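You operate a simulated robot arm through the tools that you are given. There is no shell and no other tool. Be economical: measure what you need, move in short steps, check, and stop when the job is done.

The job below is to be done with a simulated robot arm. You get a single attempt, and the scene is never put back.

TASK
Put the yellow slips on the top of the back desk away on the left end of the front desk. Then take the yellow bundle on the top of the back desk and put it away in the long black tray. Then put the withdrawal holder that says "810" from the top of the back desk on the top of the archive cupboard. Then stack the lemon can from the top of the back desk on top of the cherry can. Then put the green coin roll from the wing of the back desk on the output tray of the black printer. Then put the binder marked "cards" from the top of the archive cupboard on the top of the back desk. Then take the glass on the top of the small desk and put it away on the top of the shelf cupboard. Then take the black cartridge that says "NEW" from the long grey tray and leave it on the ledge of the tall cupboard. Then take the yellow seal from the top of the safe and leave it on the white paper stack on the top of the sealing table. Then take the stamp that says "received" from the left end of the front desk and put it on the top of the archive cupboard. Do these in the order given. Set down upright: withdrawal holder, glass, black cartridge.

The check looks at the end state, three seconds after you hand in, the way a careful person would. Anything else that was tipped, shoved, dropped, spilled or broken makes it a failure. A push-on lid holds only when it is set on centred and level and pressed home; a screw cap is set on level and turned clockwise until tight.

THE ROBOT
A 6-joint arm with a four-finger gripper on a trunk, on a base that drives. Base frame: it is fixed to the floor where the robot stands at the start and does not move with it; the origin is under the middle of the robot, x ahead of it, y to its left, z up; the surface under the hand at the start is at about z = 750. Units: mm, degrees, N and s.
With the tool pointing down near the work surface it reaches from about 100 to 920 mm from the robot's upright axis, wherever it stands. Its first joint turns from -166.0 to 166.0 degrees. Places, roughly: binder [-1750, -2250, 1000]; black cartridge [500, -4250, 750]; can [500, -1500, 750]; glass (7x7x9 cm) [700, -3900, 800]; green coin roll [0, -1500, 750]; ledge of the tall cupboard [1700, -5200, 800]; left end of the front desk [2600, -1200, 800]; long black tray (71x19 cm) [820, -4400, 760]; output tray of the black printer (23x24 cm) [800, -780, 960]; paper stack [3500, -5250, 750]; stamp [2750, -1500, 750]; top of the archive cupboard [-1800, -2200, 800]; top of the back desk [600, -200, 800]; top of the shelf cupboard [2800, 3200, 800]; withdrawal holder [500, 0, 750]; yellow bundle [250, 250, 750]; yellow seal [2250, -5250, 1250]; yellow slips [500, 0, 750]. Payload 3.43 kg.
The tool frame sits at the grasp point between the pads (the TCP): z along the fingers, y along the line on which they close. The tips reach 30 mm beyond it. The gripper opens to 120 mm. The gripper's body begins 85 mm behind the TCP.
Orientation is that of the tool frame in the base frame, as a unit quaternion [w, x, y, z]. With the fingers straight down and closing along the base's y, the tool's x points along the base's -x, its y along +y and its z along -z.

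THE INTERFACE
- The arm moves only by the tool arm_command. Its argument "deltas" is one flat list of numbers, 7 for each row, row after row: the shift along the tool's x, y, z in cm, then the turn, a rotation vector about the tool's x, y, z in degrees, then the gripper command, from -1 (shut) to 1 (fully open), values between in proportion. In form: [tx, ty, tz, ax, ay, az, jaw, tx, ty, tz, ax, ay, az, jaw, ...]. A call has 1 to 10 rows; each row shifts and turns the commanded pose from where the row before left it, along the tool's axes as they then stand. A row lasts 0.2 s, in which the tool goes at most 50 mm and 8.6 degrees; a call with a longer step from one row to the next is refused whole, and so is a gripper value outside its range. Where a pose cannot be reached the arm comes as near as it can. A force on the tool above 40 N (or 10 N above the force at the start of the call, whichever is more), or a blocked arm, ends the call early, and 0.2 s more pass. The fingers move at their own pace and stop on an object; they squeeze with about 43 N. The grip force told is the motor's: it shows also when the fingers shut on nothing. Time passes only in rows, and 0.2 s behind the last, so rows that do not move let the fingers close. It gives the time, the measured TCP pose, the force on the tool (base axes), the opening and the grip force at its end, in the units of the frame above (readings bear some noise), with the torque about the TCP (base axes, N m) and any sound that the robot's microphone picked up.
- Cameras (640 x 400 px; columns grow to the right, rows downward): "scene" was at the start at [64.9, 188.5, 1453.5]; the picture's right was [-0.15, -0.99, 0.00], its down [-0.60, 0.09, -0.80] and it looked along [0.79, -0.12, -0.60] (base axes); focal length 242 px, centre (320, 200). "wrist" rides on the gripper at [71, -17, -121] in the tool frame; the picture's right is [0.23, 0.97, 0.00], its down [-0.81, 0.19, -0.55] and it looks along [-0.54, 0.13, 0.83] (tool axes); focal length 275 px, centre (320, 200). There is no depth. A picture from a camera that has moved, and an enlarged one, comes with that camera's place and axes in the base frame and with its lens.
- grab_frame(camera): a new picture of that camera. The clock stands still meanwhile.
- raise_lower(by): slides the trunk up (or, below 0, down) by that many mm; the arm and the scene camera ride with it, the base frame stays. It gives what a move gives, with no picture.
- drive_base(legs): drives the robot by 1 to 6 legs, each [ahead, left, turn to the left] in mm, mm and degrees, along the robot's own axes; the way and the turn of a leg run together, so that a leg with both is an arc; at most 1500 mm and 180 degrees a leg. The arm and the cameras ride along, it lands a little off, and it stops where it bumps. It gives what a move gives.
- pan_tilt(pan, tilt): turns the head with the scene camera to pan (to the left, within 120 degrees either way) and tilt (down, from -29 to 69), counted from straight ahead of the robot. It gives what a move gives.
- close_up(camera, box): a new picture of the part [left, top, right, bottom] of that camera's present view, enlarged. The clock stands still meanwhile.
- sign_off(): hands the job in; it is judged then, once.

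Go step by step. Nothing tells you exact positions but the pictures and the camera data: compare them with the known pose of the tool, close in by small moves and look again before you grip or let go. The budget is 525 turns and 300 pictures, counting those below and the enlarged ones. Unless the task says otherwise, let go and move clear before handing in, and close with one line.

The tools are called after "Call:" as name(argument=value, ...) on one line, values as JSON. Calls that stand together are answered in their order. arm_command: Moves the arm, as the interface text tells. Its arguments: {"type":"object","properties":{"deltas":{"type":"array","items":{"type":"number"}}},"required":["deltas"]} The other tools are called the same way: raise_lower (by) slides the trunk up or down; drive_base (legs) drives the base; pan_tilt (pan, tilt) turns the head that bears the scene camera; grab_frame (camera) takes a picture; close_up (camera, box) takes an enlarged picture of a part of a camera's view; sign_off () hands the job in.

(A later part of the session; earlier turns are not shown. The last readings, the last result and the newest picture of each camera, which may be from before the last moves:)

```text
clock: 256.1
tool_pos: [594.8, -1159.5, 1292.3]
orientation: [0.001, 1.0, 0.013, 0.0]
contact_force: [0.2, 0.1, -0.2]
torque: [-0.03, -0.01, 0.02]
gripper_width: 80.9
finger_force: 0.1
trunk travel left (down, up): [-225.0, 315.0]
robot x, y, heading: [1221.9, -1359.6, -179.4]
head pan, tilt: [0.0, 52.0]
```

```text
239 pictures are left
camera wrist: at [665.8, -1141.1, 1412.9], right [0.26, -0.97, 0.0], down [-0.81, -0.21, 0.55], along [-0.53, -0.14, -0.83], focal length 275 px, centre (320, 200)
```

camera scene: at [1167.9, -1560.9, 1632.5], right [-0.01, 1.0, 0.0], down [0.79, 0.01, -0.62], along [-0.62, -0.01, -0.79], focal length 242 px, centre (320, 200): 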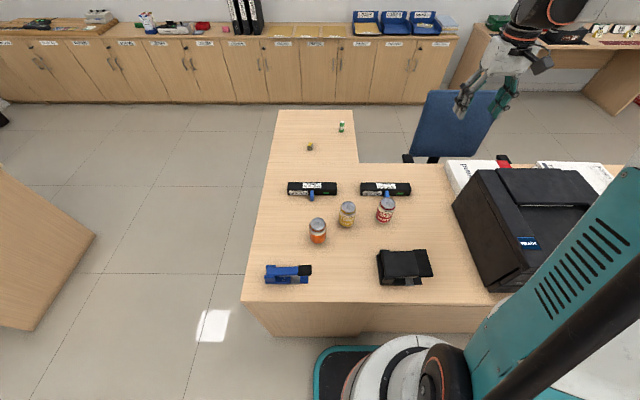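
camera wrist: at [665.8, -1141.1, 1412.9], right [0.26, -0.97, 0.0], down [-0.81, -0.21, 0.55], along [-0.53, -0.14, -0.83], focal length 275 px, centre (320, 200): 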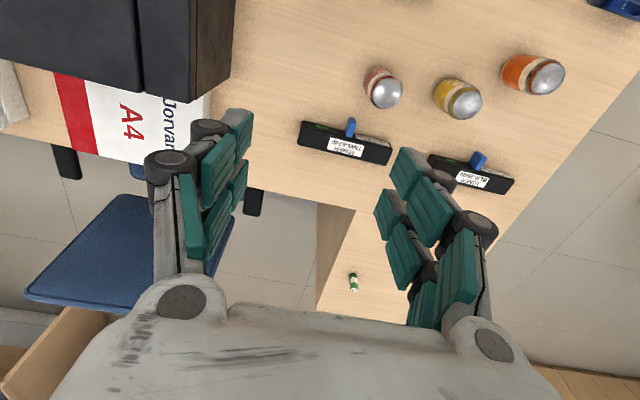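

Lower the trunk and move above the lemon can.

Call:
raise_lower(by=-200)

Call:
arm_command(deltas=[0, 4.3, 0, 0, 0, 0, 0.6, 0, 4.3, 0, 0, 0, 0, 0.6, 0, 4.3, 0, 0, 0, 0, 0.6, 0, 4.3, 0, 0, 0, 0, 0.6, 0, 4.3, 0, 0, 0, 0, 0.6, 0, 4.3, 0, 0, 0, 0, 0.6, 0, 4.3, 0, 0, 0, 0, 0.6, 0, 0, 3, 0, 0, 0, 0.6, 0, 0, 3, 0, 0, 0, 0.6])

Call:
grab_frame(camera="wrist")

Call:
grab_frame(camera="scene")

```text
clock: 258.3
tool_pos: [594.2, -1158.9, 1092.9]
orientation: [0.0, 1.0, 0.013, 0.0]
contact_force: [-1.2, 0.5, 0.2]
torque: [0.01, -0.01, 0.02]
gripper_width: 81.0
finger_force: 0.0
trunk travel left (down, up): [-25.0, 515.0]
robot x, y, heading: [1224.5, -1361.4, -179.4]
head pan, tilt: [0.0, 52.0]
```

```text
clock: 260.3
tool_pos: [602.4, -1460.7, 1031.4]
orientation: [0.0, 1.0, 0.013, 0.0]
contact_force: [1.0, 0.5, 0.0]
torque: [0.0, 0.02, 0.01]
gripper_width: 96.0
finger_force: 0.0
trunk travel left (down, up): [-25.0, 515.0]
robot x, y, heading: [1224.5, -1362.1, -179.6]
head pan, tilt: [0.0, 52.0]
```

```text
238 pictures are left
camera wrist: at [674.3, -1441.5, 1151.5], right [0.26, -0.97, 0.0], down [-0.81, -0.21, 0.55], along [-0.53, -0.14, -0.83], focal length 275 px, centre (320, 200)
```

wrist: 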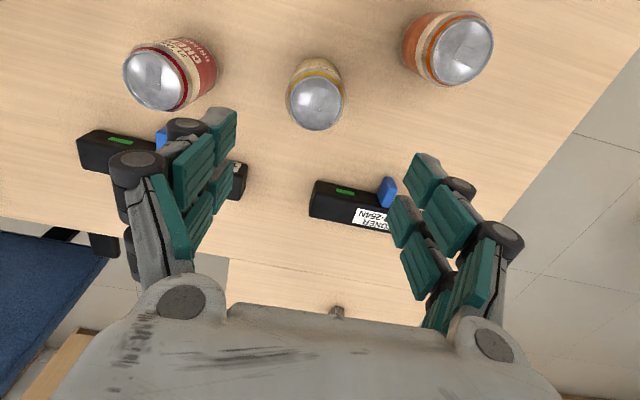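

```text
237 pictures are left
camera scene: at [1168.1, -1560.8, 1432.5], right [-0.01, 1.0, 0.0], down [0.79, 0.01, -0.62], along [-0.62, -0.01, -0.79], focal length 242 px, centre (320, 200)
```

scene: 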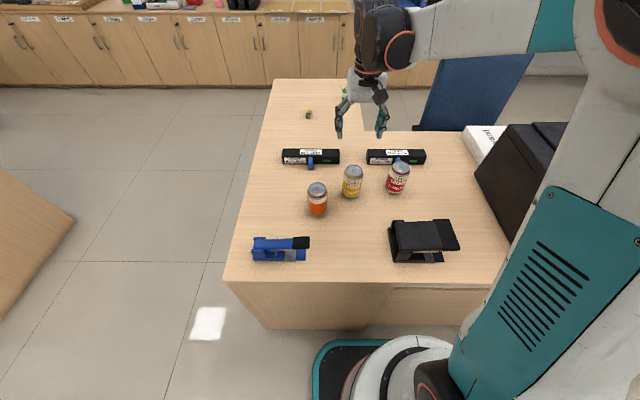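

Call:
close_up(camera="scene", box=[280, 140, 440, 240])

Call:
close_up(camera="wrist", box=[230, 30, 390, 150])

```text
4.00 times, centred on (360, 190) of scene
camera zoom: at [1168.1, -1560.8, 1432.5], right [-0.01, 1.0, 0.0], down [0.79, 0.01, -0.62], along [-0.62, -0.01, -0.79], focal length 968 px, centre (160, 240)
```

zoom: 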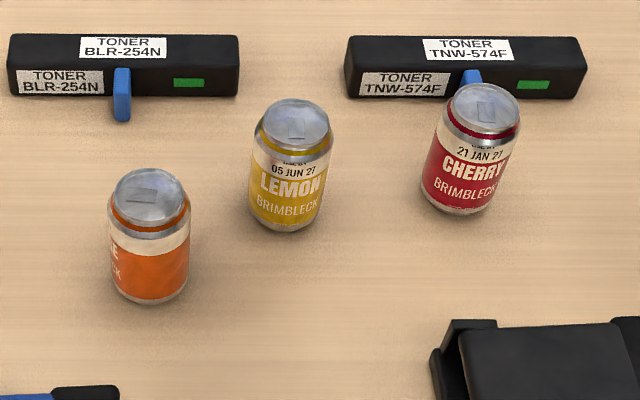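

```text
3.33 times, centred on (310, 90) of wrist
camera zoom: at [674.3, -1441.5, 1151.5], right [0.26, -0.97, 0.0], down [-0.81, -0.21, 0.55], along [-0.53, -0.14, -0.83], focal length 918 px, centre (353, 567)
```

zoom: 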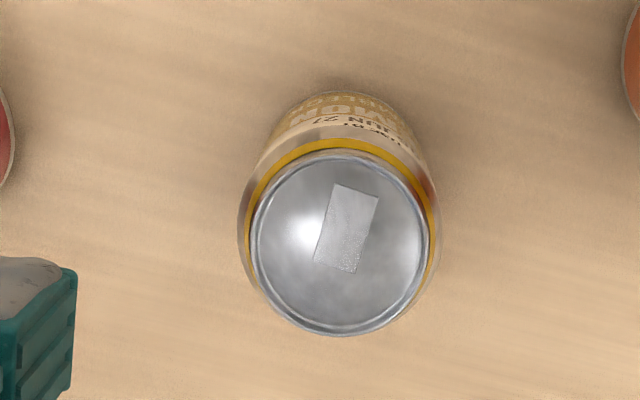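

Can is about 115 mm tall, lemon at ≈(603, -1455), cherry at ≈(579, -1299). Descend around the lemon can.

Call:
arm_command(deltas=[0, -0.55, 3, 0, 0, 0, 0.6, 0, 0, 4, 0, 0, 0, 0.6, 0, 0, 3, 0, 0, 0, 0.6])

Call:
grab_frame(camera="wrist")

```text
clock: 261.1
tool_pos: [602.5, -1454.6, 933.3]
orientation: [0.0, 1.0, 0.012, 0.001]
contact_force: [-0.3, 0.0, -0.2]
torque: [-0.01, -0.06, 0.0]
gripper_width: 96.0
finger_force: 0.1
trunk travel left (down, up): [-25.0, 515.0]
robot x, y, heading: [1223.8, -1361.7, -179.5]
head pan, tilt: [0.0, 52.0]
```

```text
234 pictures are left
camera wrist: at [673.7, -1436.3, 1052.2], right [0.26, -0.97, 0.0], down [-0.81, -0.21, 0.55], along [-0.53, -0.14, -0.83], focal length 275 px, centre (320, 200)
```

wrist: 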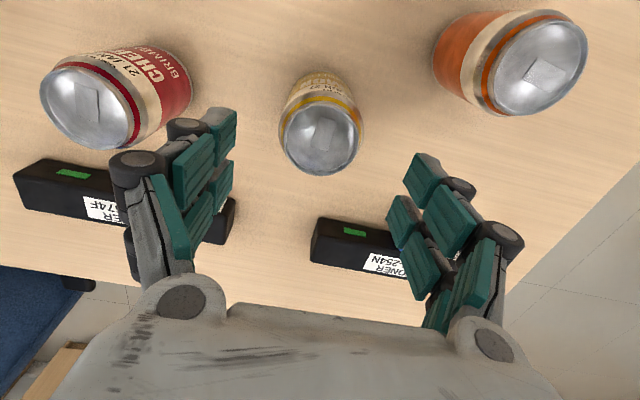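

Call:
arm_command(deltas=[0.3, 0, 3.6, 0, 0, 0, 0.6, 0, 0, 3.6, 0, 0, 0, 0.6, 0, 0, 3.6, 0, 0, 0, 0.6, 0, 0, 0, 0, 0, 0, 0.6])

Call:
grab_frame(camera="wrist")

```text
clock: 262.1
tool_pos: [604.9, -1454.0, 825.1]
orientation: [0.0, 1.0, 0.014, 0.0]
contact_force: [0.0, 0.2, -0.3]
torque: [0.02, -0.03, 0.03]
gripper_width: 96.2
finger_force: 0.0
trunk travel left (down, up): [-25.0, 515.0]
robot x, y, heading: [1221.7, -1361.3, -178.9]
head pan, tilt: [0.0, 52.0]
```

```text
233 pictures are left
camera wrist: at [676.5, -1435.9, 945.0], right [0.26, -0.97, 0.0], down [-0.81, -0.21, 0.55], along [-0.53, -0.14, -0.83], focal length 275 px, centre (320, 200)
```

wrist: 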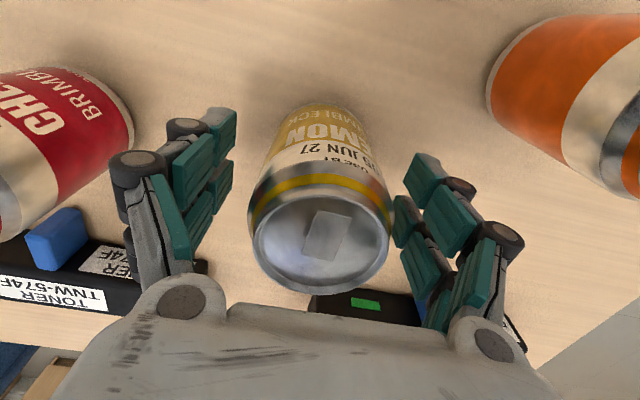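

Call:
arm_command(deltas=[0.15, 0, 0, 0, 0, 0, 0.3, 0, 0, 0, 0, 0, 0, -1, 0, 0, 0, 0, 0, 0, -1, 0, 0, 0, 0, 0, 0, -1, 0, 0, -1, 0, 0, 0, -1, 0, 0, -2, 0, 0, 0, -1])

Call:
grab_frame(camera="wrist")

```text
clock: 263.5
tool_pos: [606.0, -1454.7, 855.1]
orientation: [0.0, 1.0, 0.013, 0.001]
contact_force: [-0.5, 0.1, -3.8]
torque: [0.0, -0.06, -0.01]
gripper_width: 65.0
finger_force: 43.0
trunk travel left (down, up): [-25.0, 515.0]
robot x, y, heading: [1220.4, -1363.2, -179.5]
head pan, tilt: [0.0, 52.0]
```

```text
232 pictures are left
camera wrist: at [677.6, -1436.2, 974.8], right [0.26, -0.97, 0.0], down [-0.81, -0.21, 0.55], along [-0.53, -0.14, -0.83], focal length 275 px, centre (320, 200)
```

wrist: 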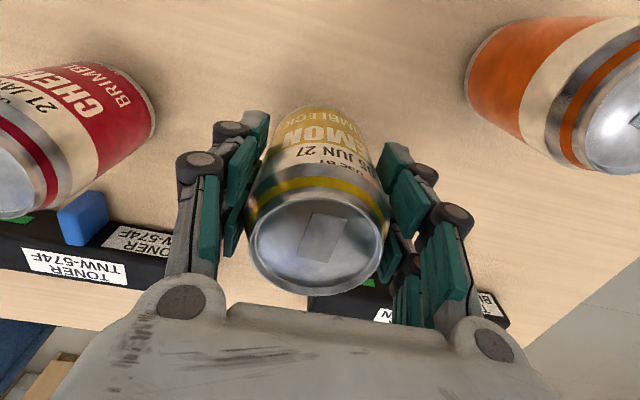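

Lemon gripped. Lift above cherry height and move over the cherry can at ≈(585, -1299).

Call:
arm_command(deltas=[0, 0, -3, 0, 0, 0, -1, 0, 0, -4, 0, 0, 0, -1, 0, 0, -4, 0, 0, 0, -1, 0, 0, -4, 0, 0, 0, -1, -0.6, -3.5, 0, 0, 0, 0, -1, -0.5, -4, 0, 0, 0, 0, -1, -0.4, -4, 0, 0, 0, 0, -1, -0.3, -4, 0, 0, 0, 0, -1])

Call:
close_up(camera="scene", box=[300, 80, 460, 220])

Call:
grab_frame(camera="wrist")

```text
clock: 265.3
tool_pos: [584.5, -1300.4, 1004.3]
orientation: [0.0, 1.0, 0.015, 0.0]
contact_force: [0.1, -0.5, -3.6]
torque: [0.02, 0.0, -0.03]
gripper_width: 65.0
finger_force: 43.1
trunk travel left (down, up): [-25.0, 515.0]
robot x, y, heading: [1222.3, -1362.4, -179.4]
head pan, tilt: [0.0, 52.0]
```

```text
2.86 times, centred on (380, 150) of scene
camera zoom: at [1167.8, -1561.1, 1432.4], right [-0.01, 1.0, 0.0], down [0.79, 0.01, -0.62], along [-0.62, -0.01, -0.79], focal length 692 px, centre (149, 343)
```

zoom: 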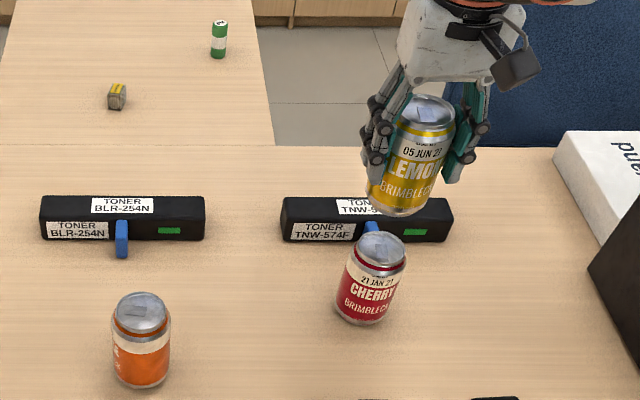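

```text
230 pictures are left
camera wrist: at [655.0, -1281.7, 1125.1], right [0.26, -0.97, 0.0], down [-0.81, -0.21, 0.55], along [-0.53, -0.14, -0.83], focal length 275 px, centre (320, 200)
```

wrist: 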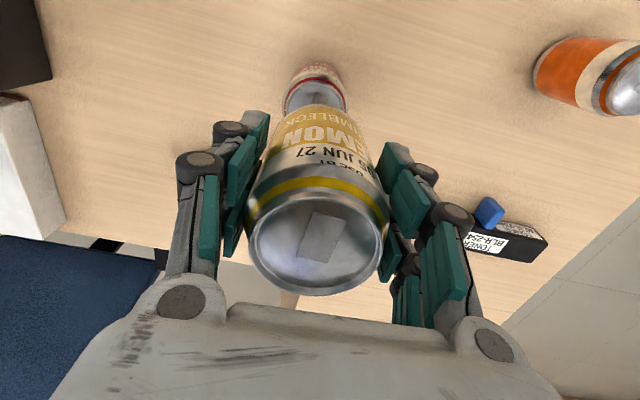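

Alignment looks within a few mm; shift 3 mm in +y, then lower until near contact.

Call:
arm_command(deltas=[0, -0.3, 2, 0, 0, 0, -1, 0, 0, 2, 0, 0, 0, -1, 0, 0, 1, 0, 0, 0, -1])

Call:
close_up(camera="scene", box=[340, 100, 440, 200])

```text
clock: 266.1
tool_pos: [584.3, -1298.2, 953.9]
orientation: [0.0, 1.0, 0.013, 0.0]
contact_force: [0.0, 0.3, -3.2]
torque: [-0.01, -0.04, 0.02]
gripper_width: 64.6
finger_force: 42.5
trunk travel left (down, up): [-25.0, 515.0]
robot x, y, heading: [1225.3, -1361.9, -179.4]
head pan, tilt: [0.0, 52.0]
```

```text
4.00 times, centred on (390, 150) of scene
camera zoom: at [1167.7, -1560.8, 1432.5], right [-0.01, 1.0, 0.0], down [0.79, 0.01, -0.62], along [-0.62, -0.01, -0.79], focal length 968 px, centre (40, 400)
```

zoom: 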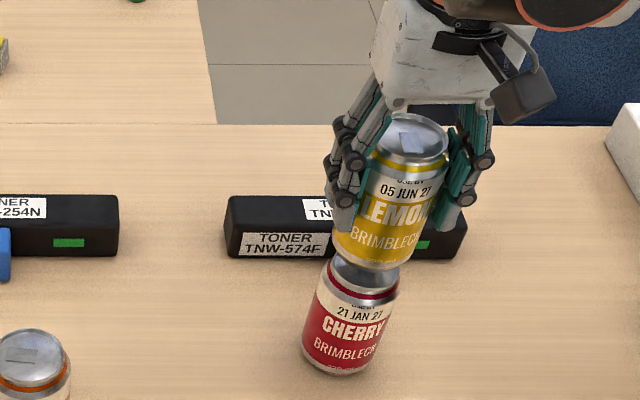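

Aligned. Probe down in small steps.

Call:
arm_command(deltas=[0, 0, 0.3, 0, 0, 0, -1, 0, 0, 0.2, 0, 0, 0, -1, 0, 0, 0.2, 0, 0, 0, -1, 0, 0, 0.15, 0, 0, 0, -1])

```text
clock: 267.1
tool_pos: [584.8, -1297.0, 946.2]
orientation: [0.0, 1.0, 0.013, 0.0]
contact_force: [-1.0, 0.1, -3.1]
torque: [0.04, -0.05, -0.01]
gripper_width: 64.8
finger_force: 42.7
trunk travel left (down, up): [-25.0, 515.0]
robot x, y, heading: [1226.8, -1359.5, -179.4]
head pan, tilt: [0.0, 52.0]
```

Call:
arm_command(deltas=[0, 0, 0.15, 0, 0, 0, -1, 0, 0, 0.15, 0, 0, 0, -1, 0, 0, 0.1, 0, 0, 0, -1])

```text
clock: 267.9
tool_pos: [585.0, -1297.1, 941.5]
orientation: [0.0, 1.0, 0.013, 0.0]
contact_force: [0.3, -1.1, -2.5]
torque: [-0.01, 0.01, -0.01]
gripper_width: 64.4
finger_force: 43.1
trunk travel left (down, up): [-25.0, 515.0]
robot x, y, heading: [1220.4, -1362.4, -179.4]
head pan, tilt: [0.0, 52.0]
```

Call:
arm_command(deltas=[0, 0, 0.15, 0, 0, 0, -1, 0, 0, 0.1, 0, 0, 0, -1])

```text
clock: 268.5
tool_pos: [584.6, -1297.1, 941.0]
orientation: [0.0, 1.0, 0.013, -0.001]
contact_force: [-0.3, -0.5, 9.1]
torque: [0.04, 0.03, 0.04]
gripper_width: 65.1
finger_force: 42.9
trunk travel left (down, up): [-25.0, 515.0]
robot x, y, heading: [1220.0, -1362.5, -179.5]
head pan, tilt: [0.0, 52.0]
```

Contact. Check the picture before releasing.

Call:
close_up(camera="scene", box=[340, 100, 440, 200])

```text
4.00 times, centred on (390, 150) of scene
camera zoom: at [1168.6, -1560.9, 1432.7], right [-0.01, 1.0, 0.0], down [0.79, 0.01, -0.62], along [-0.62, -0.01, -0.79], focal length 968 px, centre (40, 400)
```

zoom: 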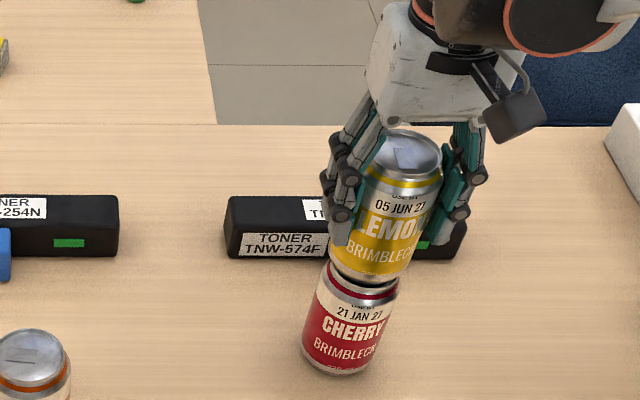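

Aligned. Open and rise.

Call:
arm_command(deltas=[0, 0, -0.1, 0, 0, 0, 0.1, 0, 0, 0, 0, 0, 0, 0.5, 0, 0, 0, 0, 0, 0, 0.5, 0, 0, -1.5, 0, 0, 0, 0.5, 0, 0, -3, 0, 0, 0, 0.5, 0, 0, -4, 0, 0, 0, 0.5, 0, 0, -4, 0, 0, 0, 0.5, 0, 0, -4, 0, 0, 0, 0.5])

Call:
close_up(camera="scene", box=[280, 60, 480, 220])

```text
clock: 270.3
tool_pos: [584.0, -1296.8, 1107.3]
orientation: [0.0, 1.0, 0.013, 0.0]
contact_force: [0.3, -0.2, 0.0]
torque: [0.01, 0.01, -0.01]
gripper_width: 90.2
finger_force: 0.0
trunk travel left (down, up): [-25.0, 515.0]
robot x, y, heading: [1224.1, -1361.1, -179.6]
head pan, tilt: [0.0, 52.0]
```

```text
2.50 times, centred on (380, 140) of scene
camera zoom: at [1168.0, -1560.9, 1432.5], right [-0.01, 1.0, 0.0], down [0.79, 0.01, -0.62], along [-0.62, -0.01, -0.79], focal length 605 px, centre (170, 350)
```

zoom: 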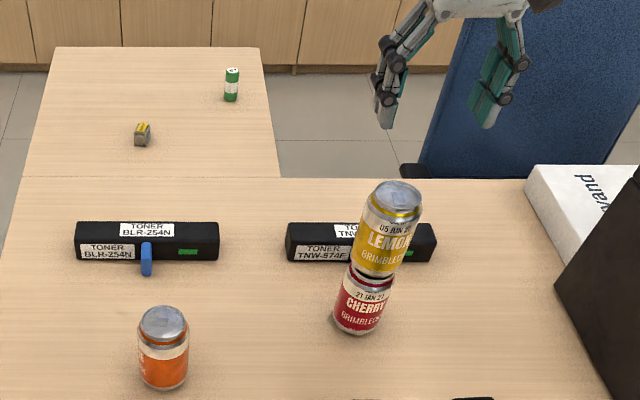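

Lemon stands on cherry. Next the green coin roll on the wing at ≈(-54, -1449): go round to the south side of the wing.

Call:
raise_lower(by=200)

Call:
drive_base(legs=[[0, 1000, -0.5], [0, 0, -90], [0, 1280, 0]])

Call:
grab_frame(camera="scene")

```text
clock: 272.5
tool_pos: [584.6, -1297.2, 1305.9]
orientation: [0.0, 1.0, 0.012, 0.0]
contact_force: [0.1, -0.5, 0.7]
torque: [-0.02, 0.04, 0.0]
gripper_width: 90.1
finger_force: 0.1
trunk travel left (down, up): [-225.0, 315.0]
robot x, y, heading: [1222.2, -1361.9, -179.2]
head pan, tilt: [0.0, 52.0]
```

```text
clock: 287.4
tool_pos: [29.1, -1725.2, 1306.4]
orientation: [0.0, 0.715, -0.699, 0.0]
contact_force: [-0.4, 0.0, -0.3]
torque: [0.01, -0.02, 0.0]
gripper_width: 90.0
finger_force: 0.0
trunk travel left (down, up): [-225.0, 315.0]
robot x, y, heading: [-37.7, -2361.3, 90.4]
head pan, tilt: [0.0, 52.0]
```

```text
226 pictures are left
camera scene: at [-240.6, -2305.7, 1632.5], right [1.0, 0.01, 0.0], down [0.0, -0.79, -0.62], along [0.0, 0.62, -0.79], focal length 242 px, centre (320, 200)
```

scene: 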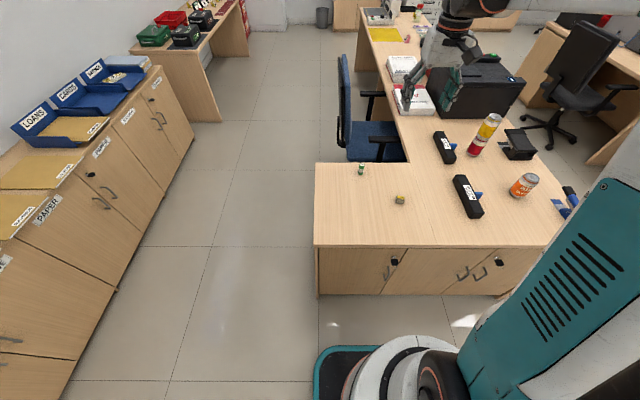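

Roll seems at ≈(-38, -1447). Move up to the wing, lower and go above it.

Call:
drive_base(legs=[[230, 0, -0.4]])

Call:
raise_lower(by=-200)

Call:
arm_command(deltas=[-2.4, 3.5, 0, 0, 0, 0, 0.3, -2.4, 3.5, 0, 0, 0, 0, 0.3, 0, 0, 4, 0, 0, 0, 0.3, 0, 0, 4, 0, 0, 0, 0.3, 0, 0, 4, 0, 0, 0, 0.3])

Call:
grab_frame(camera="wrist")

```text
clock: 289.1
tool_pos: [33.5, -1495.3, 1306.1]
orientation: [-0.001, 0.712, -0.702, 0.0]
contact_force: [0.1, 0.2, 0.7]
torque: [-0.04, 0.02, 0.01]
gripper_width: 89.8
finger_force: 0.1
trunk travel left (down, up): [-225.0, 315.0]
robot x, y, heading: [-38.3, -2131.1, 89.5]
head pan, tilt: [0.0, 52.0]
```

```text
clock: 291.3
tool_pos: [33.8, -1495.3, 1106.7]
orientation: [0.0, 0.713, -0.701, -0.001]
contact_force: [0.1, -0.1, 0.5]
torque: [-0.02, 0.0, 0.02]
gripper_width: 90.0
finger_force: 0.1
trunk travel left (down, up): [-25.0, 515.0]
robot x, y, heading: [-36.2, -2130.0, 90.3]
head pan, tilt: [0.0, 52.0]
```

```text
clock: 292.5
tool_pos: [-35.8, -1449.5, 984.3]
orientation: [0.0, 0.712, -0.702, -0.001]
contact_force: [-0.1, -0.2, 0.8]
torque: [0.0, 0.03, 0.0]
gripper_width: 78.1
finger_force: 0.1
trunk travel left (down, up): [-25.0, 515.0]
robot x, y, heading: [-37.0, -2130.6, 90.2]
head pan, tilt: [0.0, 52.0]
```

```text
225 pictures are left
camera wrist: at [-19.1, -1521.1, 1104.7], right [-0.97, -0.24, 0.0], down [-0.2, 0.81, 0.55], along [-0.13, 0.54, -0.83], focal length 275 px, centre (320, 200)
```

wrist: 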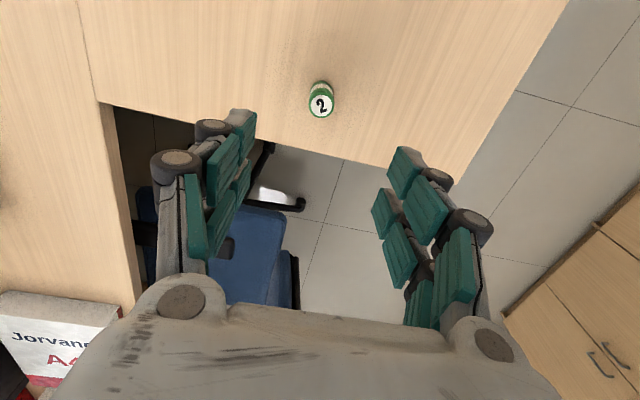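

Call:
arm_command(deltas=[-0.65, 0.3, 4, 0, 0, 0, 0.3, 0, 0, 4, 0, 0, 0, 0.3, 0, 0, 4, 0, 0, 0, 0.3, 0, 0, 3.5, 0, 0, 0, 0.3])

Call:
grab_frame(camera="wrist")

```text
clock: 293.5
tool_pos: [-41.5, -1441.7, 830.4]
orientation: [-0.001, 0.712, -0.702, 0.0]
contact_force: [-0.4, -0.6, 0.3]
torque: [0.03, 0.0, 0.01]
gripper_width: 77.9
finger_force: 0.1
trunk travel left (down, up): [-25.0, 515.0]
robot x, y, heading: [-40.3, -2133.2, 90.0]
head pan, tilt: [0.0, 52.0]
```

```text
224 pictures are left
camera wrist: at [-22.5, -1513.8, 950.9], right [-0.97, -0.24, 0.0], down [-0.2, 0.81, 0.55], along [-0.13, 0.54, -0.83], focal length 275 px, centre (320, 200)
```

wrist: 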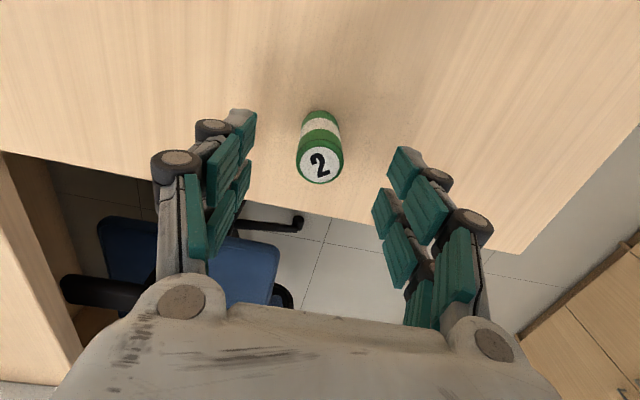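

Call:
arm_command(deltas=[-0.1, 0, 2.2, 0, 0, 0, 0.3, 0, 0, 2, 0, 0, 0, 0.1, 0, 0, 0, 0, 0, 0, -1, 0, 0, 0, 0, 0, 0, -1, 0, 0, 0, 0, 0, 0, -1, 0, 0, -1, 0, 0, 0, -1, 0, 0, -2, 0, 0, 0, -1])

Call:
grab_frame(camera="wrist")

```text
clock: 295.1
tool_pos: [-40.5, -1440.7, 819.3]
orientation: [0.0, 0.713, -0.702, 0.0]
contact_force: [0.0, 0.7, -1.8]
torque: [-0.01, -0.01, -0.01]
gripper_width: 25.8
finger_force: 43.6
trunk travel left (down, up): [-25.0, 515.0]
robot x, y, heading: [-42.4, -2128.9, 89.8]
head pan, tilt: [0.0, 52.0]
```

```text
223 pictures are left
camera wrist: at [-22.2, -1512.0, 940.1], right [-0.97, -0.24, 0.0], down [-0.2, 0.81, 0.55], along [-0.13, 0.54, -0.83], focal length 275 px, centre (320, 200)
```

wrist: 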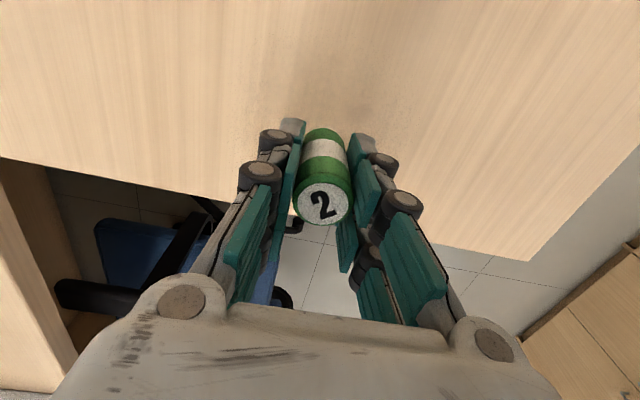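

Roll held. Lift, then drive round to the aisle beside the black printer.

Call:
arm_command(deltas=[0, 0, -3, 0, 0, 0, -1, 0, 0, -4, 0, 0, 0, -1, 0, 0, -4, 0, 0, 0, -1, 0, 0, -4, 0, 0, 0, -1, 0, 0, -4, 0, 0, 0, -1, 0, 0, -4, 0, 0, 0, -1, 0, 0, -4, 0, 0, 0, -1, 2, 0, 0, 0, 0, 0, -1, 4, 0, 0, 0, 0, 0, -1, 4, 0, 0, 0, 0, 0, -1])

Call:
raise_lower(by=200)

Call:
drive_base(legs=[[-230, 0, 0], [0, -1270, 0], [1450, 0, 0], [0, 0, 90]])

Call:
grab_frame(camera="scene")

```text
clock: 297.3
tool_pos: [-38.0, -1542.6, 1089.9]
orientation: [0.0, 0.713, -0.702, 0.0]
contact_force: [1.5, 0.5, -0.8]
torque: [-0.03, 0.01, -0.03]
gripper_width: 25.9
finger_force: 42.7
trunk travel left (down, up): [-25.0, 515.0]
robot x, y, heading: [-39.6, -2132.9, 89.9]
head pan, tilt: [0.0, 52.0]
```

```text
clock: 299.5
tool_pos: [-40.0, -1541.6, 1288.8]
orientation: [0.001, 0.713, -0.701, 0.0]
contact_force: [-0.6, -0.4, -1.8]
torque: [-0.01, 0.0, 0.01]
gripper_width: 25.4
finger_force: 43.2
trunk travel left (down, up): [-225.0, 315.0]
robot x, y, heading: [-43.3, -2134.0, 89.9]
head pan, tilt: [0.0, 52.0]
```

```text
clock: 317.8
tool_pos: [659.7, -922.8, 1289.4]
orientation: [0.0, 1.0, 0.001, -0.001]
contact_force: [-0.7, -0.3, -2.3]
torque: [0.0, -0.02, 0.02]
gripper_width: 25.3
finger_force: 43.2
trunk travel left (down, up): [-225.0, 315.0]
robot x, y, heading: [1252.0, -926.8, 179.0]
head pan, tilt: [0.0, 52.0]
```

```text
222 pictures are left
camera scene: at [1189.9, -1128.2, 1632.5], right [0.01, 1.0, 0.0], down [0.79, -0.01, -0.62], along [-0.62, 0.01, -0.79], focal length 242 px, centre (320, 200)
```

scene: 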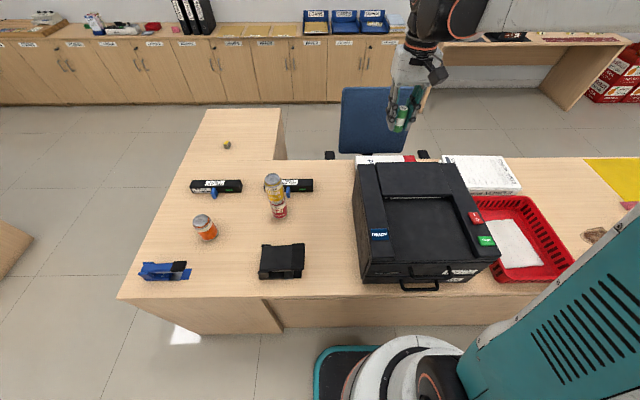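

Call:
close_up(camera="scene", box=[330, 140, 530, 300])

```text
2.50 times, centred on (430, 220) of scene
camera zoom: at [1189.9, -1128.2, 1632.5], right [0.01, 1.0, 0.0], down [0.79, -0.01, -0.62], along [-0.62, 0.01, -0.79], focal length 605 px, centre (45, 150)
```

zoom: 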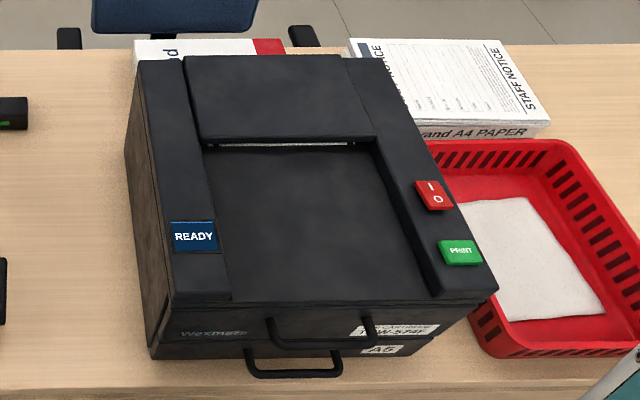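

The output tray centre is about (795, -783). Move above it and view with the wrist camera.

Call:
raise_lower(by=-150)

Call:
arm_command(deltas=[3.4, -3.5, 0, 0, 0, 0, -1, 3.4, -3.5, 0, 0, 0, 0, -1, 3.4, -3.5, 0, 0, 0, 0, -1, 3.4, -3.5, 0, 0, 0, 0, -1])

Call:
grab_frame(camera="wrist")

Call:
grab_frame(camera="scene")

```text
clock: 319.5
tool_pos: [658.9, -924.5, 1140.1]
orientation: [0.001, 1.0, 0.002, 0.0]
contact_force: [0.4, -0.1, -2.4]
torque: [0.0, 0.04, -0.01]
gripper_width: 25.3
finger_force: 42.3
trunk travel left (down, up): [-75.0, 465.0]
robot x, y, heading: [1252.3, -930.3, 178.9]
head pan, tilt: [0.0, 52.0]
```

```text
clock: 320.5
tool_pos: [787.5, -782.6, 1140.2]
orientation: [0.0, 1.0, 0.004, 0.0]
contact_force: [0.1, -0.3, -2.1]
torque: [0.01, -0.04, 0.02]
gripper_width: 25.3
finger_force: 43.3
trunk travel left (down, up): [-75.0, 465.0]
robot x, y, heading: [1248.7, -929.7, 179.3]
head pan, tilt: [0.0, 52.0]
```

```text
220 pictures are left
camera wrist: at [860.2, -765.5, 1259.3], right [0.24, -0.97, 0.0], down [-0.81, -0.2, 0.55], along [-0.54, -0.13, -0.83], focal length 275 px, centre (320, 200)
```

wrist: 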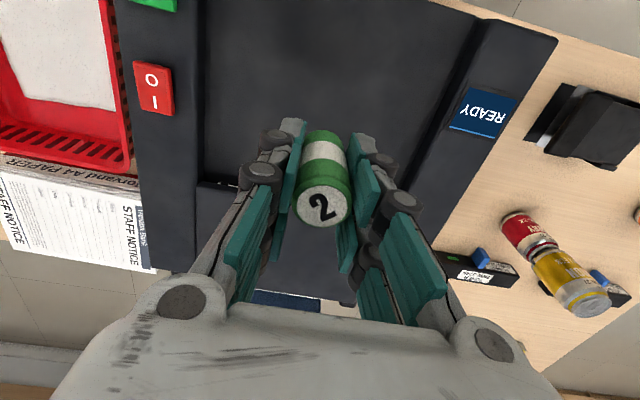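

```text
219 pictures are left
camera scene: at [1189.7, -1128.4, 1481.7], right [0.01, 1.0, 0.0], down [0.79, -0.01, -0.61], along [-0.61, 0.01, -0.79], focal length 242 px, centre (320, 200)
```

scene: 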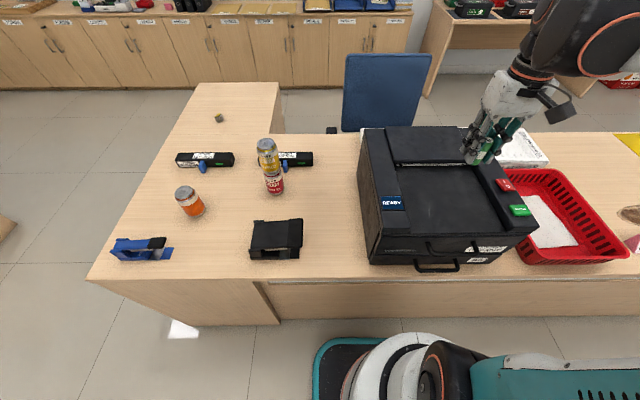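

Above the middle of the output tray. Descend to near and probe.

Call:
arm_command(deltas=[0.5, 0, 3.5, 0, 0, 0, -1, 0, 0, 3.5, 0, 0, 0, -1, 0, 0, 3.5, 0, 0, 0, -1])

Call:
close_up(camera="scene", box=[360, 120, 560, 280])

Call:
grab_frame(camera="wrist")

```text
clock: 321.3
tool_pos: [798.8, -782.2, 1034.3]
orientation: [0.0, 1.0, 0.0, 0.0]
contact_force: [-0.5, 0.3, -1.3]
torque: [0.01, 0.04, 0.03]
gripper_width: 25.2
finger_force: 43.0
trunk travel left (down, up): [-75.0, 465.0]
robot x, y, heading: [1249.0, -932.3, 179.2]
head pan, tilt: [0.0, 52.0]
```

```text
2.50 times, centred on (460, 200) of scene
camera zoom: at [1189.9, -1127.9, 1482.5], right [0.01, 1.0, 0.0], down [0.79, -0.01, -0.62], along [-0.62, 0.01, -0.79], focal length 605 px, centre (-30, 200)
```

zoom: 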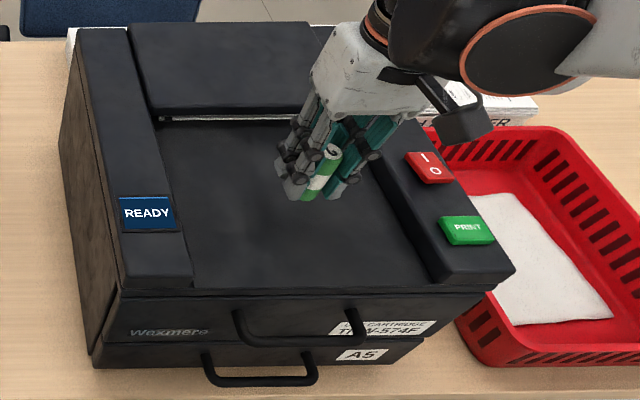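

```text
217 pictures are left
camera wrist: at [871.6, -765.2, 1154.5], right [0.23, -0.97, 0.0], down [-0.81, -0.19, 0.55], along [-0.54, -0.13, -0.83], focal length 275 px, centre (320, 200)
```

wrist: 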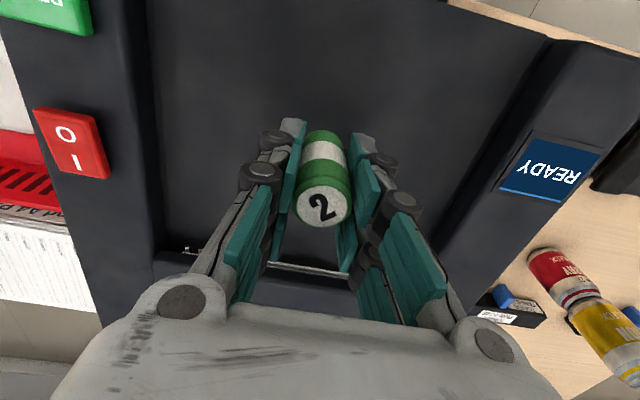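

Call:
arm_command(deltas=[0, 0, 0.5, 0, 0, 0, -1, 0, 0, 0.5, 0, 0, 0, -1, 0, 0, 0.4, 0, 0, 0, -1, 0, 0, 0.4, 0, 0, 0, -1, 0, 0, 0.3, 0, 0, 0, -1, 0, 0, 0.3, 0, 0, 0, -1, 0, 0, 0.3, 0, 0, 0, -1])

```text
clock: 322.9
tool_pos: [799.2, -782.7, 1008.5]
orientation: [-0.001, 1.0, 0.002, 0.0]
contact_force: [0.0, 0.1, -2.2]
torque: [0.02, 0.04, 0.01]
gripper_width: 25.3
finger_force: 42.9
trunk travel left (down, up): [-75.0, 465.0]
robot x, y, heading: [1250.1, -931.7, 179.2]
head pan, tilt: [0.0, 52.0]
```

Call:
arm_command(deltas=[0, 0, 0.3, 0, 0, 0, -1, 0, 0, 0.2, 0, 0, 0, -1, 0, 0, 0.2, 0, 0, 0, -1, 0, 0, 0.2, 0, 0, 0, -1])

```text
clock: 323.9
tool_pos: [798.9, -783.0, 997.7]
orientation: [0.0, 1.0, 0.002, 0.0]
contact_force: [0.7, 0.0, -1.3]
torque: [0.01, 0.03, 0.0]
gripper_width: 25.4
finger_force: 42.9
trunk travel left (down, up): [-75.0, 465.0]
robot x, y, heading: [1250.5, -930.3, 179.2]
head pan, tilt: [0.0, 52.0]
```

Call:
arm_command(deltas=[0, 0, 0.2, 0, 0, 0, -1, 0, 0, 0.2, 0, 0, 0, -1, 0, 0, 0.2, 0, 0, 0, -1, 0, 0, 0.2, 0, 0, 0, -1])

Call:
close_up(camera="scene", box=[430, 120, 530, 220])

```text
clock: 324.9
tool_pos: [800.4, -783.1, 990.4]
orientation: [-0.001, 1.0, 0.001, -0.001]
contact_force: [-3.6, 3.1, 34.2]
torque: [0.08, -0.13, 0.04]
gripper_width: 25.6
finger_force: 42.4
trunk travel left (down, up): [-75.0, 465.0]
robot x, y, heading: [1248.9, -931.7, 179.1]
head pan, tilt: [0.0, 52.0]
```

```text
4.00 times, centred on (480, 170) of scene
camera zoom: at [1191.5, -1128.3, 1482.6], right [0.01, 1.0, 0.0], down [0.79, -0.01, -0.62], along [-0.62, 0.01, -0.79], focal length 968 px, centre (-320, 320)
```

zoom: 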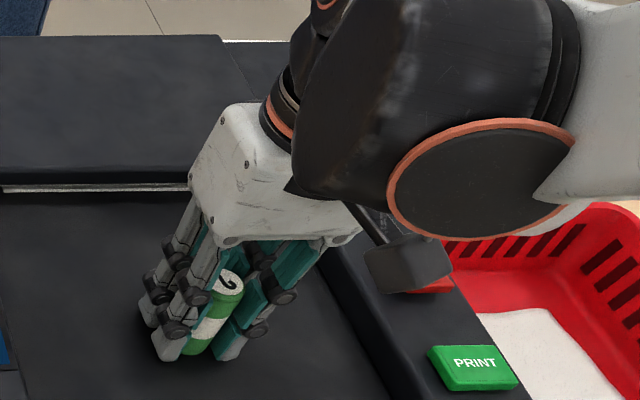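

Contact with 34 N. Back off a hair, release and rise.

Call:
arm_command(deltas=[0, 0, -0.2, 0, 0, 0, -1, 0, 0, 0, 0, 0, 0, -0.4, 0, 0, 0, 0, 0, 0, -0.1, 0, 0, 0, 0, 0, 0, 0, 0, 0, -1.5, 0, 0, 0, 0, 0, 0, -3, 0, 0, 0, 0, 0, 0, -4, 0, 0, 0, 0, 0, 0, -4, 0, 0, 0, 0])

Call:
grab_frame(camera="wrist")

```text
clock: 326.7
tool_pos: [794.6, -783.1, 1117.1]
orientation: [0.0, 1.0, 0.003, 0.0]
contact_force: [0.6, 0.4, -0.1]
torque: [-0.02, -0.03, 0.04]
gripper_width: 59.9
finger_force: 0.0
trunk travel left (down, up): [-75.0, 465.0]
robot x, y, heading: [1247.3, -929.1, 179.2]
head pan, tilt: [0.0, 52.0]
```

```text
215 pictures are left
camera wrist: at [866.2, -766.0, 1238.0], right [0.24, -0.97, 0.0], down [-0.81, -0.2, 0.55], along [-0.54, -0.13, -0.83], focal length 275 px, centre (320, 200)
```

wrist: 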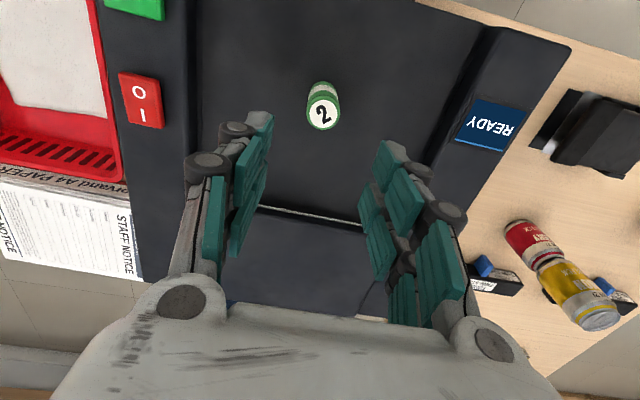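

Coin roll stands in the tray. Next the CARDS binder; drive round to the archive cupboard.

Call:
raise_lower(by=200)

Call:
drive_base(legs=[[0, 800, 0.8], [0, 800, 0], [1150, 0, 0], [1100, 0, 0]])

Call:
pan_tilt(pan=0, tilt=45)

Call:
grab_frame(camera="scene")

```text
clock: 328.9
tool_pos: [795.3, -781.2, 1317.8]
orientation: [0.0, 1.0, 0.002, 0.0]
contact_force: [0.1, 0.5, -0.8]
torque: [0.0, 0.03, -0.01]
gripper_width: 60.2
finger_force: 0.1
trunk travel left (down, up): [-275.0, 265.0]
robot x, y, heading: [1250.8, -932.7, 178.8]
head pan, tilt: [0.0, 52.0]
```

```text
clock: 347.7
tool_pos: [-1471.8, -2361.4, 1317.5]
orientation: [0.0, 1.0, 0.009, 0.0]
contact_force: [0.1, -0.3, -0.5]
torque: [0.0, -0.01, -0.01]
gripper_width: 60.4
finger_force: 0.1
trunk travel left (down, up): [-275.0, 265.0]
robot x, y, heading: [-1017.9, -2502.9, -179.9]
head pan, tilt: [0.0, 52.0]
```

```text
clock: 348.4
tool_pos: [-1472.9, -2361.1, 1317.1]
orientation: [0.0, 1.0, 0.009, 0.0]
contact_force: [0.1, 0.2, -0.7]
torque: [0.01, -0.01, 0.01]
gripper_width: 60.0
finger_force: 0.0
trunk travel left (down, up): [-275.0, 265.0]
robot x, y, heading: [-1014.2, -2500.6, -179.9]
head pan, tilt: [0.0, 45.0]
```

```text
214 pictures are left
camera scene: at [-1077.2, -2701.9, 1690.4], right [0.0, 1.0, 0.0], down [0.72, 0.0, -0.69], along [-0.69, 0.0, -0.72], focal length 242 px, centre (320, 200)
```

scene: 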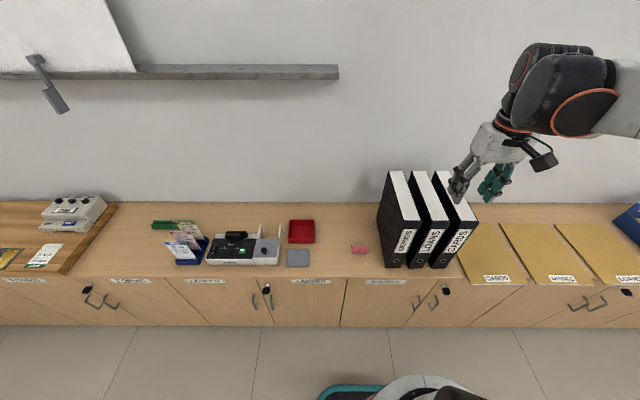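

Align with the CARDS binder and bring the gripper above its middle.

Call:
drive_base(legs=[[0, -300, 0]])

Call:
arm_command(deltas=[-4, 2.4, 0, 0, 0, 0, 0.67, -4, 2.4, 0, 0, 0, 0, 0.67, -4, 2.4, 0, 0, 0, 0, 0.67, -4, 2.4, 0, 0, 0, 0, 0.67, -4, 2.4, 0, 0, 0, 0, 0.67, -4, 2.4, 0, 0, 0, 0, 0.67])

Call:
grab_frame(camera="wrist")

Call:
grab_frame(camera="scene")

```text
clock: 350.5
tool_pos: [-1473.6, -2058.1, 1316.3]
orientation: [0.0, 1.0, 0.009, 0.0]
contact_force: [0.5, 0.6, 1.0]
torque: [-0.02, -0.02, 0.05]
gripper_width: 59.9
finger_force: 0.0
trunk travel left (down, up): [-275.0, 265.0]
robot x, y, heading: [-1016.3, -2202.4, 179.7]
head pan, tilt: [0.0, 45.0]
```

```text
clock: 351.9
tool_pos: [-1711.8, -2208.8, 1316.8]
orientation: [-0.001, 1.0, 0.009, 0.0]
contact_force: [-0.9, -0.6, -1.5]
torque: [0.0, -0.04, 0.02]
gripper_width: 100.0
finger_force: 0.1
trunk travel left (down, up): [-275.0, 265.0]
robot x, y, heading: [-1012.4, -2208.9, 179.9]
head pan, tilt: [0.0, 45.0]
```

```text
213 pictures are left
camera wrist: at [-1640.8, -2191.4, 1436.1], right [0.25, -0.97, 0.0], down [-0.81, -0.21, 0.55], along [-0.54, -0.14, -0.83], focal length 275 px, centre (320, 200)
```

wrist: 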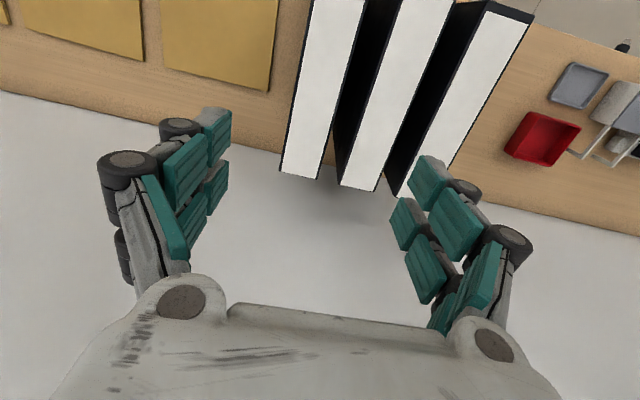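

```text
212 pictures are left
camera scene: at [-1080.2, -2402.1, 1691.8], right [0.0, 1.0, 0.0], down [0.71, 0.0, -0.71], along [-0.71, 0.0, -0.71], focal length 242 px, centre (320, 200)
```

scene: 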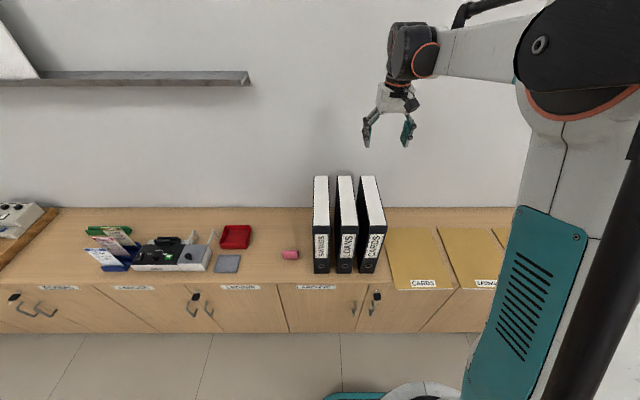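

CARDS occupies y≈-2242…-2183; the gap to LOANS is ~25–38 mm. Set the opening to 78 mm and descend to just above the top.

Call:
arm_command(deltas=[-0.9, 0.3, 3, 0, 0, 0, 0.3, 0, 0, 4.5, 0, 0, 0, 0.3, 0, 0, 4.5, 0, 0, 0, 0.3, 0, 0, 4.5, 0, 0, 0, 0.3, 0, 0, 3.5, 0, 0, 0, 0.3])

Call:
grab_frame(camera="wrist")

Call:
close_up(camera="scene", box=[280, 100, 480, 240])

```text
clock: 353.1
tool_pos: [-1720.4, -2210.4, 1115.5]
orientation: [-0.002, 1.0, 0.008, 0.0]
contact_force: [1.0, -0.5, -0.2]
torque: [0.01, -0.03, -0.03]
gripper_width: 78.0
finger_force: 0.1
trunk travel left (down, up): [-275.0, 265.0]
robot x, y, heading: [-1013.8, -2200.2, 180.1]
head pan, tilt: [0.0, 45.0]
```

```text
211 pictures are left
camera wrist: at [-1648.6, -2192.9, 1236.8], right [0.25, -0.97, 0.0], down [-0.81, -0.21, 0.55], along [-0.54, -0.14, -0.83], focal length 275 px, centre (320, 200)
```

wrist: 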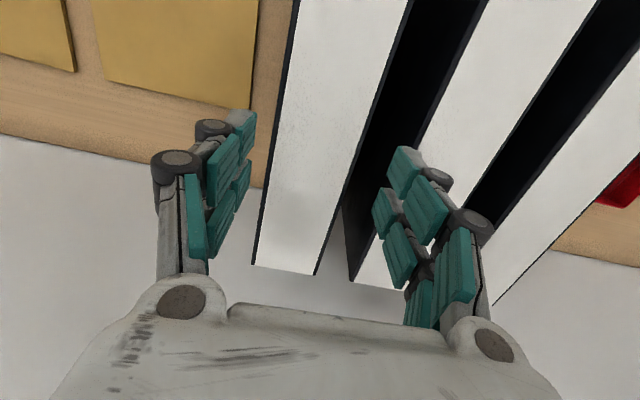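

```text
2.86 times, centred on (380, 170) of scene
camera zoom: at [-1079.0, -2401.5, 1692.0], right [0.0, 1.0, 0.0], down [0.71, 0.0, -0.71], along [-0.71, 0.0, -0.71], focal length 692 px, centre (149, 286)
```

zoom: 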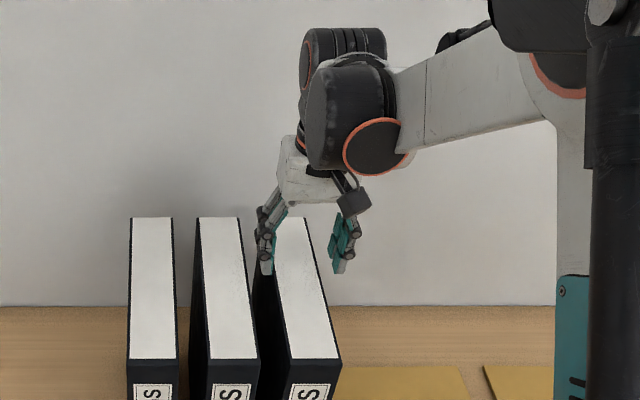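

The finger lines up with the gap centre. Descend 65 mm so the tips pass ~38 mm below the top.

Call:
arm_command(deltas=[0, 0, 2, 0, 0, 0, 0.3, 0, 0, 1.5, 0, 0, 0, 0.3, 0, 0, 1.5, 0, 0, 0, 0.3, 0, 0, 1.5, 0, 0, 0, 0.3])

Call:
grab_frame(camera="wrist")

Call:
close_up(camera="scene", box=[280, 100, 480, 240])

```text
clock: 354.1
tool_pos: [-1720.5, -2211.4, 1052.5]
orientation: [-0.001, 1.0, 0.009, 0.0]
contact_force: [0.2, 0.3, 0.6]
torque: [0.03, -0.01, -0.01]
gripper_width: 78.0
finger_force: 0.0
trunk travel left (down, up): [-275.0, 265.0]
robot x, y, heading: [-1020.7, -2204.4, 179.9]
head pan, tilt: [0.0, 45.0]
```

```text
209 pictures are left
camera wrist: at [-1648.1, -2193.9, 1171.9], right [0.25, -0.97, 0.0], down [-0.81, -0.21, 0.55], along [-0.54, -0.14, -0.83], focal length 275 px, centre (320, 200)
```

wrist: 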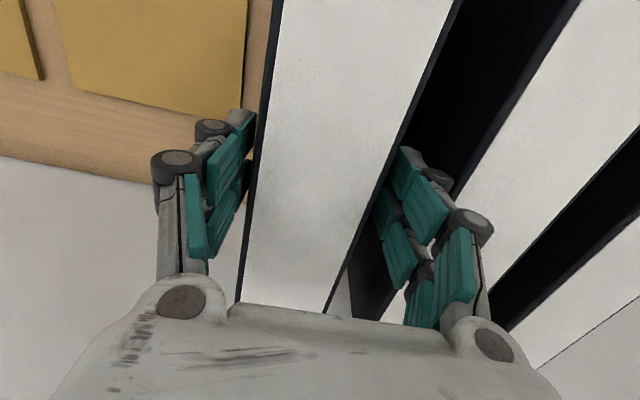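

```text
2.86 times, centred on (380, 170) of scene
camera zoom: at [-1079.1, -2401.6, 1692.0], right [0.0, 1.0, 0.0], down [0.71, 0.0, -0.71], along [-0.71, 0.0, -0.71], focal length 692 px, centre (149, 286)
```

zoom: 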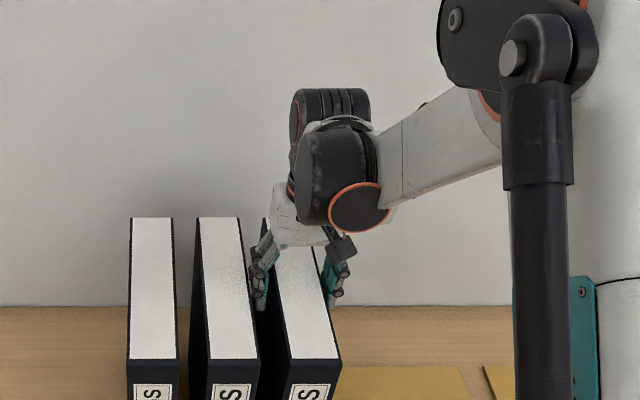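

Call:
arm_command(deltas=[0, 0, 0.3, 0, 0, 0, 0.2, 0, 0, 0, 0, 0, 0, -1, 0, 0, 0, 0, 0, 0, -1, 0, 0, 0, 0, 0, 0, -1, 0, 0, -0.5, 0, 0, 0, -1, 0, 0, -1, 0, 0, 0, -1, 0, 0, -1, 0, 0, 0, -1])

Call:
close_up(camera="scene", box=[260, 90, 480, 290])

```text
clock: 355.7
tool_pos: [-1720.1, -2210.6, 1074.5]
orientation: [-0.001, 1.0, 0.009, 0.0]
contact_force: [0.1, -0.8, -6.3]
torque: [-0.02, 0.01, -0.02]
gripper_width: 61.7
finger_force: 43.1
trunk travel left (down, up): [-275.0, 265.0]
robot x, y, heading: [-1014.5, -2204.2, 179.9]
head pan, tilt: [0.0, 45.0]
```

```text
2.00 times, centred on (370, 190) of scene
camera zoom: at [-1079.0, -2401.6, 1692.0], right [0.0, 1.0, 0.0], down [0.71, 0.0, -0.71], along [-0.71, 0.0, -0.71], focal length 484 px, centre (220, 220)
```

zoom: 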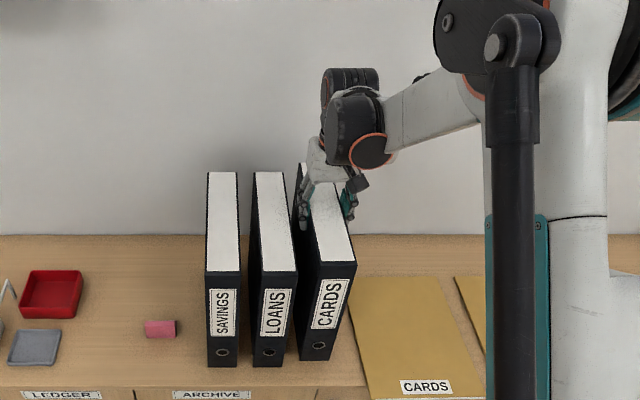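

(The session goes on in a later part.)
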